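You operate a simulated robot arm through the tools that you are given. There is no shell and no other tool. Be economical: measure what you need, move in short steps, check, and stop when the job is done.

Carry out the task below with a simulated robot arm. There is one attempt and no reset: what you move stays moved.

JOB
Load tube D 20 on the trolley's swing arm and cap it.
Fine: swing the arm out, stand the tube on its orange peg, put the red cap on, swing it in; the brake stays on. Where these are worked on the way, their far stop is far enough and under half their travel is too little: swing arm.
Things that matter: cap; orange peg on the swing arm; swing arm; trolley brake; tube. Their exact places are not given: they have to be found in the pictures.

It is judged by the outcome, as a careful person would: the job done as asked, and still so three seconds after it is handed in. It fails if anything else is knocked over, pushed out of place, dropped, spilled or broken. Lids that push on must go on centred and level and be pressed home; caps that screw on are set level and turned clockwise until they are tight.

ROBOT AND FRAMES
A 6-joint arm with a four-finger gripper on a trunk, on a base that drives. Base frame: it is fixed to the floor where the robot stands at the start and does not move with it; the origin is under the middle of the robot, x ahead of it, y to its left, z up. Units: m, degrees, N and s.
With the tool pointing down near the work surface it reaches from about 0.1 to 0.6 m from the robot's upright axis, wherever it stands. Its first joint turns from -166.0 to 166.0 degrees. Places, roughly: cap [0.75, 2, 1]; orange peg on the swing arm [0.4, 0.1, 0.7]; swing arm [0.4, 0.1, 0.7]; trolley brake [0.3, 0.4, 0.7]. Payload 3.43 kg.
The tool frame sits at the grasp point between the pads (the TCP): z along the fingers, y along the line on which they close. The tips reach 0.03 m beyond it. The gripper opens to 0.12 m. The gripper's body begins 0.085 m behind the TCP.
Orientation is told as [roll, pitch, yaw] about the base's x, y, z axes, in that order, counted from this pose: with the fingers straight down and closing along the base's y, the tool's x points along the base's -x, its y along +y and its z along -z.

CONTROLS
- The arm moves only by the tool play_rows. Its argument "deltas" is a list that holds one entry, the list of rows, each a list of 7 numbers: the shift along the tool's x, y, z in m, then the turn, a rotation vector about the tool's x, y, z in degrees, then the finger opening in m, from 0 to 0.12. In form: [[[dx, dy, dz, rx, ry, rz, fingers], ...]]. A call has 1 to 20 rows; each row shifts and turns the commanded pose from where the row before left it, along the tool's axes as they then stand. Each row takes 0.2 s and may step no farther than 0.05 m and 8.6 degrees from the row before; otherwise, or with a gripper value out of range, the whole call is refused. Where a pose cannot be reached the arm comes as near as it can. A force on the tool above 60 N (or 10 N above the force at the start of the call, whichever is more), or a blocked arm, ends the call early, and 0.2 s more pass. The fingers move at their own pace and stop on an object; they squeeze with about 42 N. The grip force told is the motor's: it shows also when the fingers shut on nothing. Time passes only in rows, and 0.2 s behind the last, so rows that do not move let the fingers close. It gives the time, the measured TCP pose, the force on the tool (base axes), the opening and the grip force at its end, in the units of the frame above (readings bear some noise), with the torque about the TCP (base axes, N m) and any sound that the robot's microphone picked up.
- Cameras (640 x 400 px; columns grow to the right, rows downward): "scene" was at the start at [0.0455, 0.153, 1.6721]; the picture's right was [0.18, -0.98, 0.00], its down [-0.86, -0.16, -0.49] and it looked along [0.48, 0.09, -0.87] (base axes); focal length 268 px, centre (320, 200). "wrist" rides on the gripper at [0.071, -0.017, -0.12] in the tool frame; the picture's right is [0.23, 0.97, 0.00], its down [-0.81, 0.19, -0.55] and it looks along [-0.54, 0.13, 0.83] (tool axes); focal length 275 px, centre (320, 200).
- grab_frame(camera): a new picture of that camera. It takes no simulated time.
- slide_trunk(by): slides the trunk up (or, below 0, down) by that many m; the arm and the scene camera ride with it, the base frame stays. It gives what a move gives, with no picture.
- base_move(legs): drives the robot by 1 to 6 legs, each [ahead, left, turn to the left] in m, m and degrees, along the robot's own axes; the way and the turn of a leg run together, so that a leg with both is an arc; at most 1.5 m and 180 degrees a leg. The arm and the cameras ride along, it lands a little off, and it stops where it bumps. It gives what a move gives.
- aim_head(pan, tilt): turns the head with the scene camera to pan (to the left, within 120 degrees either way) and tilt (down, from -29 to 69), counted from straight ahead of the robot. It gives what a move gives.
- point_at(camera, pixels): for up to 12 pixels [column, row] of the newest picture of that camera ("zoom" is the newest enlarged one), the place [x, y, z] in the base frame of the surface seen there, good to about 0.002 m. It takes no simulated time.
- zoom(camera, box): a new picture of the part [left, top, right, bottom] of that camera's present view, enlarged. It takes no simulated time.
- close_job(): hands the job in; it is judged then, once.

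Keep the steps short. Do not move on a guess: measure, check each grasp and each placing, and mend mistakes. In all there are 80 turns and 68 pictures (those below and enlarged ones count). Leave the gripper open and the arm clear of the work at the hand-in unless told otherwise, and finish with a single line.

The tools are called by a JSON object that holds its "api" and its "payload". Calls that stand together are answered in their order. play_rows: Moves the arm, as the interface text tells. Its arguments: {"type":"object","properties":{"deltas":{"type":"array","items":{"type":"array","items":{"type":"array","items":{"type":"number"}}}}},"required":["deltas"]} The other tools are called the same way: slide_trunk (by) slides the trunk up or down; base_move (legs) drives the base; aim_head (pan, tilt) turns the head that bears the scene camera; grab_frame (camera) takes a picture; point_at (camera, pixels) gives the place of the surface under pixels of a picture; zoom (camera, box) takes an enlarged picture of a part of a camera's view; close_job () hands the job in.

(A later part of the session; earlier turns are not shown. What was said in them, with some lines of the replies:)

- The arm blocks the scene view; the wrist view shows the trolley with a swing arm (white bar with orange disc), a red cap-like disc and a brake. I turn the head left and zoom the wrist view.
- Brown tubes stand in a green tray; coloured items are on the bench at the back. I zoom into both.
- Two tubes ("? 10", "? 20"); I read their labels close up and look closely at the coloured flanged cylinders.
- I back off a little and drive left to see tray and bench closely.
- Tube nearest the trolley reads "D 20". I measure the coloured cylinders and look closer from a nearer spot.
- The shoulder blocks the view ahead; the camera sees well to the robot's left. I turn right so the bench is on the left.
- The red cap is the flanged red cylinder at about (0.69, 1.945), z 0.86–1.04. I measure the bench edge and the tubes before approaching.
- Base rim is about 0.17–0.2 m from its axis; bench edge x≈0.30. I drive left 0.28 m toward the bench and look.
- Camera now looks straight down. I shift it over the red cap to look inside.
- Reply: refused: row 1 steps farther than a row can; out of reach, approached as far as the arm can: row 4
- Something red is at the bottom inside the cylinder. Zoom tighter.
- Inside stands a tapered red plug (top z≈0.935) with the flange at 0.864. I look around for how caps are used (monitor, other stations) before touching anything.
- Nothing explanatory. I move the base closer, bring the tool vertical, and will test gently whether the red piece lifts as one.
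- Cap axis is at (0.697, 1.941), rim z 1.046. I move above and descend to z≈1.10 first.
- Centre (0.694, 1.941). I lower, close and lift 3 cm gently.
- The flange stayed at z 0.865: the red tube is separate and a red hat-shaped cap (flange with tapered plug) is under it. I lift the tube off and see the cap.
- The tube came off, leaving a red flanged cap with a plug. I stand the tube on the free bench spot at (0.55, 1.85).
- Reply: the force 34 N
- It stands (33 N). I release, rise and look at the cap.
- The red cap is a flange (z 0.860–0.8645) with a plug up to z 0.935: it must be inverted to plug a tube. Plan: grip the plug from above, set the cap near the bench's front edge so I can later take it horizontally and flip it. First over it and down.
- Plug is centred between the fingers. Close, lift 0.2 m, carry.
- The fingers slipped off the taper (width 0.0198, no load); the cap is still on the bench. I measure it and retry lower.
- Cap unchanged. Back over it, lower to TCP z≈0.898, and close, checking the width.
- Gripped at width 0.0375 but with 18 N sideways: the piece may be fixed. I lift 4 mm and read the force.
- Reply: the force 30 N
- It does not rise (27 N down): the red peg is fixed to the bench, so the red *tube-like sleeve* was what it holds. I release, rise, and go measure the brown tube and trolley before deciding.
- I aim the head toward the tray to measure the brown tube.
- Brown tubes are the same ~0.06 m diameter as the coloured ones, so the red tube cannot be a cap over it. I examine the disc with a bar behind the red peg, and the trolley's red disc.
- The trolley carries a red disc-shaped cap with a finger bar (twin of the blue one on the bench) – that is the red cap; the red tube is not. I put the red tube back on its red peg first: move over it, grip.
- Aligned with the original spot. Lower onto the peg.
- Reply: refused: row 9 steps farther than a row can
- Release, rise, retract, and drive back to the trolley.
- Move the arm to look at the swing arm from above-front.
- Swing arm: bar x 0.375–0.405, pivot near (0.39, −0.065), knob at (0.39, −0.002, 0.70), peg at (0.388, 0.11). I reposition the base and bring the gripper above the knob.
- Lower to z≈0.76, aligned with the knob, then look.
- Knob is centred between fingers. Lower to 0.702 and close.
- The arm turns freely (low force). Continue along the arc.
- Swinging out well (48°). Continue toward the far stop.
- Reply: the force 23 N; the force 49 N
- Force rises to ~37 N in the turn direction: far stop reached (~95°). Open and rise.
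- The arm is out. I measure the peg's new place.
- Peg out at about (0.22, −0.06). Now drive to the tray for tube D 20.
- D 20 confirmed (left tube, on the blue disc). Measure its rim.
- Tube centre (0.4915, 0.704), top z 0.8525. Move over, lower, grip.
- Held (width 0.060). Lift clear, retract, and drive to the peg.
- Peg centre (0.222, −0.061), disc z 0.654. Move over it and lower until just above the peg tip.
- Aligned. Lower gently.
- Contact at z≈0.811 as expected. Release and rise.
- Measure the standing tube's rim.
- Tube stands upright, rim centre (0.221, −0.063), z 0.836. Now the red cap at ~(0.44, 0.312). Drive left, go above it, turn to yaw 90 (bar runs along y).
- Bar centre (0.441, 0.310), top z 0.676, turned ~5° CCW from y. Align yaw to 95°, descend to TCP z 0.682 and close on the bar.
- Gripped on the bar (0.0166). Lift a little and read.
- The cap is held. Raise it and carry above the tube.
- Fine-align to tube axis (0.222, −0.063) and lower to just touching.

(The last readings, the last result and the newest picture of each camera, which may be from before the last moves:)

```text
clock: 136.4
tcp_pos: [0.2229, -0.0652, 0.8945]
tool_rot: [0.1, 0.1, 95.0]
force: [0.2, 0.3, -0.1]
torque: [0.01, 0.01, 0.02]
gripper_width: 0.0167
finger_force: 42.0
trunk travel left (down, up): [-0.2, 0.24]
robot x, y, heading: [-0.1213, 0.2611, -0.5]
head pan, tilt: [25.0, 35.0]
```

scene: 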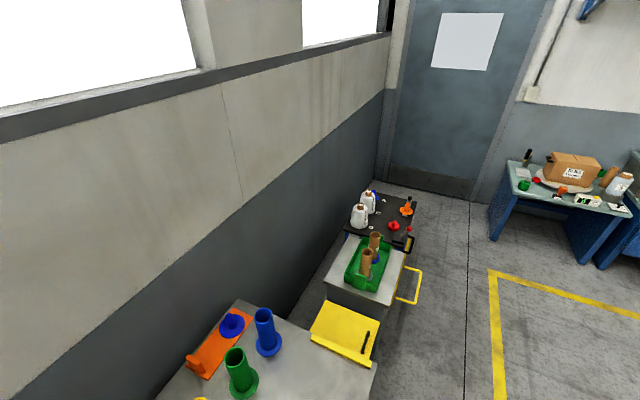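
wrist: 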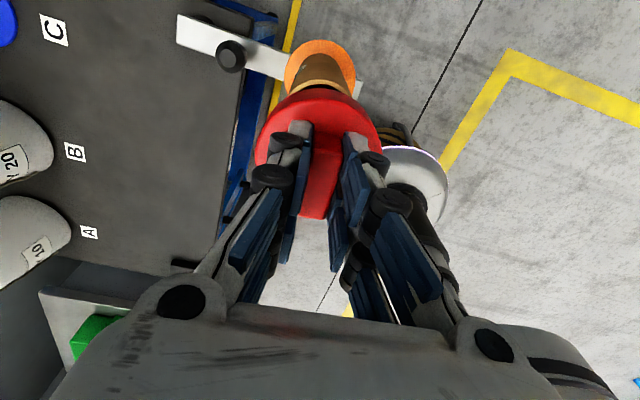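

No resistance: the cap is sliding on. Continue down.

{"api": "play_rows", "payload": {"deltas": [[[0, 0, 0.004, 0, 0, 0, 0.005], [0, 0, 0.004, 0, 0, 0, 0.005], [0, 0, 0.004, 0, 0, 0, 0.005], [0, 0, 0.003, 0, 0, 0, 0.005], [0, 0, 0, 0, 0, 0, 0.005]]]}}

```text
clock: 137.6
tcp_pos: [0.2231, -0.0664, 0.8794]
tool_rot: [0.0, 0.0, 95.1]
force: [-0.7, -0.8, 0.2]
torque: [0.03, -0.04, 0.01]
gripper_width: 0.0168
finger_force: 42.0
trunk travel left (down, up): [-0.2, 0.24]
robot x, y, heading: [-0.1172, 0.2607, -0.4]
head pan, tilt: [25.0, 35.0]
```

{"api": "play_rows", "payload": {"deltas": [[[0, 0, 0.002, 0, 0, 0, 0.005], [0, 0, 0.002, 0, 0, 0, 0.005], [0, 0, 0.002, 0, 0, 0, 0.005], [0, 0, 0.002, 0, 0, 0, 0.005], [0, 0, 0, 0, 0, 0, 0.005]]]}}

{"api": "grab_frame", "payload": {"camera": "wrist"}}

```text
clock: 138.8
tcp_pos: [0.2216, -0.0662, 0.8741]
tool_rot: [-0.1, 0.2, 95.0]
force: [-0.3, -1.9, 33.9]
torque: [-0.03, 0.06, 0.0]
gripper_width: 0.0168
finger_force: 42.4
trunk travel left (down, up): [-0.2, 0.24]
robot x, y, heading: [-0.1166, 0.2619, -0.4]
head pan, tilt: [25.0, 35.0]
```

```text
6 pictures are left
```

wrist: 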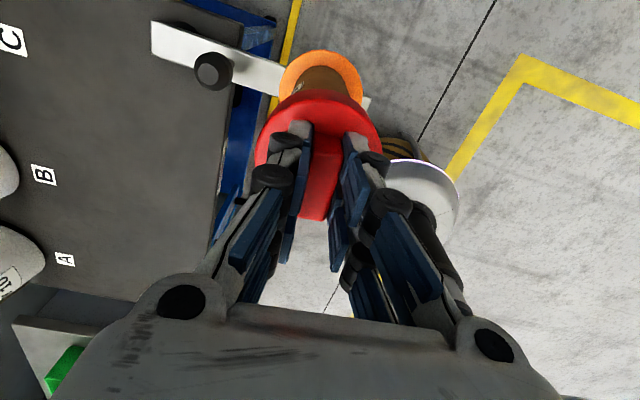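

Stopped with 34 N at overlap ≈24.5 mm, i.e. roof on the rim: home. One more small press, then release and rise.

{"api": "play_rows", "payload": {"deltas": [[[0, 0, 0.001, 0, 0, 0, 0.005], [0, 0, 0, 0, 0, 0, 0.005]]]}}

{"api": "play_rows", "payload": {"deltas": [[[0, 0, -0.003, 0, 0, 0, 0.05], [0, 0, 0, 0, 0, 0, 0.05], [0, 0, 0, 0, 0, 0, 0.05], [0, 0, -0.02, 0, 0, 0, 0.05], [0, 0, -0.045, 0, 0, 0, 0.05], [0, 0, -0.045, 0, 0, 0, 0.06], [0, 0, 0, 0, 0, 0, 0.06]]]}}

{"api": "grab_frame", "payload": {"camera": "wrist"}}

```text
clock: 139.4
tcp_pos: [0.2234, -0.0657, 0.8708]
tool_rot: [-0.1, 0.3, 94.9]
force: [1.3, -0.6, 33.5]
torque: [-0.03, -0.06, -0.03]
gripper_width: 0.0166
finger_force: 41.9
trunk travel left (down, up): [-0.2, 0.24]
robot x, y, heading: [-0.1144, 0.2617, -0.1]
head pan, tilt: [25.0, 35.0]
```

```text
clock: 141.0
tcp_pos: [0.2227, -0.0659, 0.9848]
tool_rot: [0.0, 0.0, 95.0]
force: [-0.3, -0.8, 0.7]
torque: [-0.01, 0.0, -0.01]
gripper_width: 0.0603
finger_force: 0.1
trunk travel left (down, up): [-0.2, 0.24]
robot x, y, heading: [-0.114, 0.2653, -0.2]
head pan, tilt: [25.0, 35.0]
```

```text
5 pictures are left
```

wrist: 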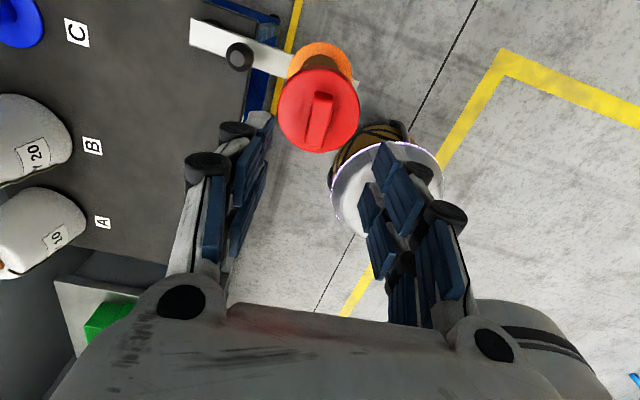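

{"api": "point_at", "payload": {"camera": "wrist", "pixels": [[287, 110], [350, 108], [322, 78], [316, 146], [295, 130], [345, 130], [321, 105], [240, 55], [355, 85]]}}

```text
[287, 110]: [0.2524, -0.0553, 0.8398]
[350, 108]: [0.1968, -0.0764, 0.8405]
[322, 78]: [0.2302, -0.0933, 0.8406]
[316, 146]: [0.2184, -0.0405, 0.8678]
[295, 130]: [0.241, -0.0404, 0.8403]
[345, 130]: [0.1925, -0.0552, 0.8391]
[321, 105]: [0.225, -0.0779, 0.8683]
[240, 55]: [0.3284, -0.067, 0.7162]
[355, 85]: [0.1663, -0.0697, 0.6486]
```

Cap top is level at z 0.840 (rim + 4 mm), centred. Now the swing in. I reposition the base to the −y side so the arm stays clear of the tube while gripping the knob.

{"api": "base_move", "payload": {"legs": [[0, -0.6, 0], [0.05, 0, 0]]}}

{"api": "play_rows", "payload": {"deltas": [[[-0.045, 0, 0, 0, 0, 0, 0.06], [-0.045, 0, 0, 0, 0, 0, 0.06], [-0.045, 0, 0, 0, 0, 0, 0.06], [-0.045, 0, 0, 0, 0, 0, 0.06], [-0.045, 0, 0, 0, 0, 0, 0.06], [-0.045, 0, 0, 0, 0, 0, 0.06], [-0.045, 0, 0, 0, 0, 0, 0.06], [-0.045, 0, 0, 0, 0, 0, 0.06], [0, 0, 0, 0, 0, -8, 0.06], [0, 0, 0, 0, 0, -8, 0.06], [0, 0, 0, 0, 0, -8, 0.06], [0, 0, 0, 0, 0, -8, 0.06], [0, 0, 0, 0, 0, -8, 0.06], [0, 0, 0, 0, 0, -5, 0.06], [0, 0, 0, 0, 0, 0, 0.06]]]}}

```text
clock: 144.9
tcp_pos: [0.2612, -0.6695, 0.9835]
tool_rot: [0.1, 0.0, 94.2]
force: [0.6, 0.5, 0.3]
torque: [0.0, 0.06, -0.03]
gripper_width: 0.0598
finger_force: 0.0
trunk travel left (down, up): [-0.2, 0.24]
robot x, y, heading: [-0.075, -0.335, -0.9]
head pan, tilt: [25.0, 35.0]
```

```text
clock: 148.2
tcp_pos: [0.2317, -0.3098, 0.9843]
tool_rot: [0.0, 0.0, 139.4]
force: [0.2, -0.3, -0.1]
torque: [0.0, -0.02, -0.04]
gripper_width: 0.06
finger_force: 0.0
trunk travel left (down, up): [-0.2, 0.24]
robot x, y, heading: [-0.0734, -0.3414, -1.1]
head pan, tilt: [25.0, 35.0]
```

Move over the knob and lower to z≈0.80, then look.

{"api": "play_rows", "payload": {"deltas": [[[-0.0143, -0.0415, 0, 0, 0, 0, 0.06], [-0.0143, -0.0415, 0, 0, 0, 0, 0.06], [-0.0143, -0.0415, 0, 0, 0, 0, 0.06], [-0.0143, -0.0415, 0, 0, 0, 0, 0.06], [-0.0143, -0.0415, 0, 0, 0, 0, 0.06], [-0.0143, -0.0413, 0, 0, 0, 0, 0.06], [0, 0, 0.045, 0, 0, 0, 0.06], [0, 0, 0.045, 0, 0, 0, 0.06], [0, 0, 0.045, 0, 0, 0, 0.06], [0, 0, 0.045, 0, 0, 0, 0.06], [0, 0, 0, 0, 0, 0, 0.06]]]}}

{"api": "grab_frame", "payload": {"camera": "wrist"}}

```text
clock: 150.6
tcp_pos: [0.3303, -0.0645, 0.803]
tool_rot: [0.0, 0.0, 139.5]
force: [0.4, 1.1, -0.2]
torque: [-0.02, 0.0, -0.01]
gripper_width: 0.0599
finger_force: 0.1
trunk travel left (down, up): [-0.2, 0.24]
robot x, y, heading: [-0.0761, -0.3407, -1.2]
head pan, tilt: [25.0, 35.0]
```

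```text
4 pictures are left
```

wrist: 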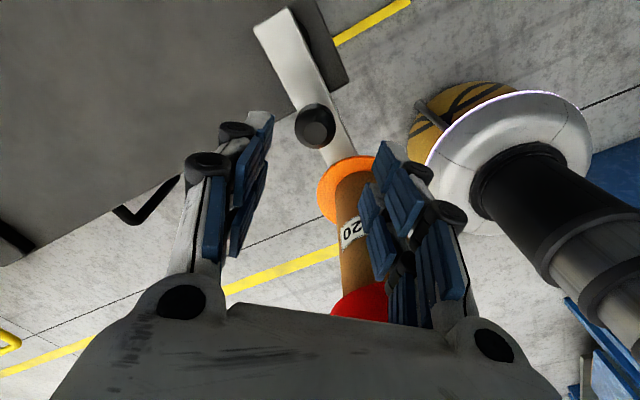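

Clear of the tube (~3 cm). Lower onto the knob and close.

{"api": "play_rows", "payload": {"deltas": [[[0, 0, 0.03, 0, 0, 0, 0.06], [0, 0, 0.03, 0, 0, 0, 0.06], [0, 0, 0.037, 0, 0, 0, 0.06], [0, 0, 0, 0, 0, 0, 0.01], [0, 0, 0, 0, 0, 0, 0.01], [0, 0, 0, 0, 0, 0, 0.01], [0, 0, 0, 0, 0, 0, 0.01]]]}}

```text
clock: 152.2
tcp_pos: [0.333, -0.0632, 0.7094]
tool_rot: [-0.2, 0.1, 139.4]
force: [9.2, 10.4, -2.4]
torque: [0.19, -0.27, -0.06]
gripper_width: 0.0321
finger_force: 44.8
trunk travel left (down, up): [-0.2, 0.24]
robot x, y, heading: [-0.0751, -0.342, -1.2]
head pan, tilt: [25.0, 35.0]
```

Gripped (0.032). Swing in gently: 5° rows.

{"api": "play_rows", "payload": {"deltas": [[[-0.00334, -0.00426, 0, 0, 0, 5, 0.01], [-0.00334, -0.00426, 0, 0, 0, 5, 0.01], [-0.00334, -0.00426, 0, 0, 0, 5, 0.01], [-0.00334, -0.00426, 0, 0, 0, 5, 0.01], [-0.00334, -0.00426, 0, 0, 0, 5, 0.01], [-0.00334, -0.00426, 0, 0, 0, 5, 0.01]]]}}

{"api": "play_rows", "payload": {"deltas": [[[-0.00334, -0.00426, 0, 0, 0, 5, 0.01], [-0.00334, -0.00426, 0, 0, 0, 5, 0.01], [-0.00334, -0.00426, 0, 0, 0, 5, 0.01], [-0.00334, -0.00426, 0, 0, 0, 5, 0.01], [-0.00334, -0.00426, 0, 0, 0, 5, 0.01], [-0.00334, -0.00426, 0, 0, 0, 5, 0.01]]]}}

```text
clock: 153.6
tcp_pos: [0.3384, -0.0341, 0.7066]
tool_rot: [-0.2, -0.1, 109.4]
force: [6.1, 1.3, 21.4]
torque: [0.37, -0.04, 0.29]
gripper_width: 0.032
finger_force: 44.5
trunk travel left (down, up): [-0.2, 0.24]
robot x, y, heading: [-0.0759, -0.3411, -1.3]
head pan, tilt: [25.0, 35.0]
```

```text
clock: 154.9
tcp_pos: [0.3597, -0.011, 0.7074]
tool_rot: [-0.1, 0.0, 79.3]
force: [-20.0, 14.6, 17.7]
torque: [0.14, 0.57, -0.53]
gripper_width: 0.0313
finger_force: 45.1
trunk travel left (down, up): [-0.2, 0.24]
robot x, y, heading: [-0.0774, -0.3362, -1.1]
head pan, tilt: [25.0, 35.0]
```

About 30° remain; continue and watch the force.

{"api": "play_rows", "payload": {"deltas": [[[-0.00334, -0.00426, 0, 0, 0, 5, 0.01], [-0.00334, -0.00426, 0, 0, 0, 5, 0.01], [-0.00334, -0.00426, 0, 0, 0, 5, 0.01], [-0.00334, -0.00426, 0, 0, 0, 5, 0.01], [-0.00334, -0.00426, 0, 0, 0, 5, 0.01]]]}}

{"api": "play_rows", "payload": {"deltas": [[[-0.00201, -0.00256, 0, 0, 0, 3, 0.01], [-0.00134, -0.0017, 0, 0, 0, 2, 0.01], [-0.00067, -0.00085, 0, 0, 0, 1, 0.01]]]}}

```text
clock: 156.2
tcp_pos: [0.3898, -0.002, 0.7071]
tool_rot: [-0.1, -0.2, 54.2]
force: [-7.1, 25.3, -1.1]
torque: [0.28, 0.14, -0.43]
gripper_width: 0.0322
finger_force: 44.7
trunk travel left (down, up): [-0.2, 0.24]
robot x, y, heading: [-0.0764, -0.3395, -1.1]
head pan, tilt: [25.0, 35.0]
```

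```text
clock: 156.9
tcp_pos: [0.3908, -0.0039, 0.7077]
tool_rot: [0.0, 0.3, 48.4]
force: [-23.7, 24.5, 8.9]
torque: [0.31, 0.5, 0.61]
gripper_width: 0.032
finger_force: 45.3
trunk travel left (down, up): [-0.2, 0.24]
robot x, y, heading: [-0.0757, -0.3419, -1.2]
head pan, tilt: [25.0, 35.0]
```

At the in-stop (x back to 0.390, −24 N). Open, rise, and move away to −y.

{"api": "play_rows", "payload": {"deltas": [[[0, 0, 0, 0, 0, 0, 0.06], [0, 0, 0, 0, 0, 0, 0.06], [0, 0, 0, 0, 0, 0, 0.06], [0, 0, -0.045, 0, 0, 0, 0.06], [0, 0, -0.045, 0, 0, 0, 0.06], [0, 0, -0.045, 0, 0, 0, 0.06], [0, 0, -0.045, 0, 0, 0, 0.06], [0, 0, -0.045, 0, 0, 0, 0.06], [0, 0, -0.045, 0, 0, 0, 0.08], [0.03, 0, 0, 0, 0, 0, 0.12], [0.03, 0, 0, 0, 0, 0, 0.12], [0.03, 0, 0, 0, 0, 0, 0.12], [0.03, 0, 0, 0, 0, 0, 0.12], [0.03, 0, 0, 0, 0, 0, 0.12], [0.03, 0, 0, 0, 0, 0, 0.12], [0.03, 0, 0, 0, 0, 0, 0.12], [0, 0, 0, 0, 0, 0, 0.12]]]}}

{"api": "grab_frame", "payload": {"camera": "wrist"}}

```text
clock: 160.6
tcp_pos: [0.2539, -0.1612, 0.9762]
tool_rot: [0.0, -0.1, 48.2]
force: [0.0, -0.6, 0.0]
torque: [0.01, 0.0, -0.01]
gripper_width: 0.1201
finger_force: 0.1
trunk travel left (down, up): [-0.2, 0.24]
robot x, y, heading: [-0.0758, -0.3366, -0.9]
head pan, tilt: [25.0, 35.0]
```

```text
3 pictures are left
```

wrist: 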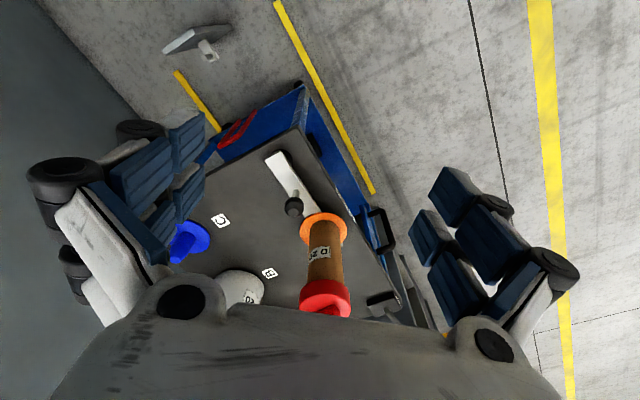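

{"api": "point_at", "payload": {"camera": "wrist", "pixels": [[312, 292], [340, 290], [325, 286], [308, 305], [347, 302], [293, 207], [283, 165], [270, 155], [307, 228], [346, 228]]}}

{"api": "zoom", "payload": {"camera": "wrist", "box": [250, 140, 400, 330]}}

```text
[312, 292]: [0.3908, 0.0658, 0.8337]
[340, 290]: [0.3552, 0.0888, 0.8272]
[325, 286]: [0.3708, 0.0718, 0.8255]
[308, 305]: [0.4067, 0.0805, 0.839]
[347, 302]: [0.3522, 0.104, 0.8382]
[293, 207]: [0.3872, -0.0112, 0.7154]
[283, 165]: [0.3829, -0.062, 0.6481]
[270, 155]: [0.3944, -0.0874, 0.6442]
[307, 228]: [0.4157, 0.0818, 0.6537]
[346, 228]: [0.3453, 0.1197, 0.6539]
```

```text
2.11 times, centred on (325, 235) of wrist
5 turns are left
```

zoom: 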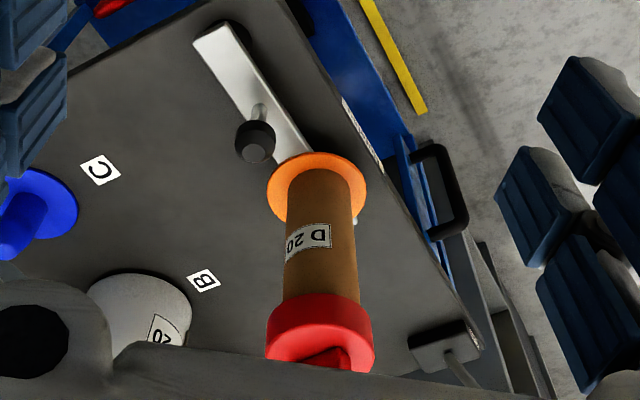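

The swing arm is back in, D 20 stands on the orange peg, and the cap is level at z 0.839. The brake was not touched. The gripper is open and clear, so I hand the job in.

{"api": "close_job", "payload": {}}

```text
The job is handed in.
```

Handed in: tube D 20 stands on the orange peg with the red cap pressed home, the swing arm is back in and the brake was left on; early on I took the bench's red tube for the cap, lifted it off its peg and stood it back there.
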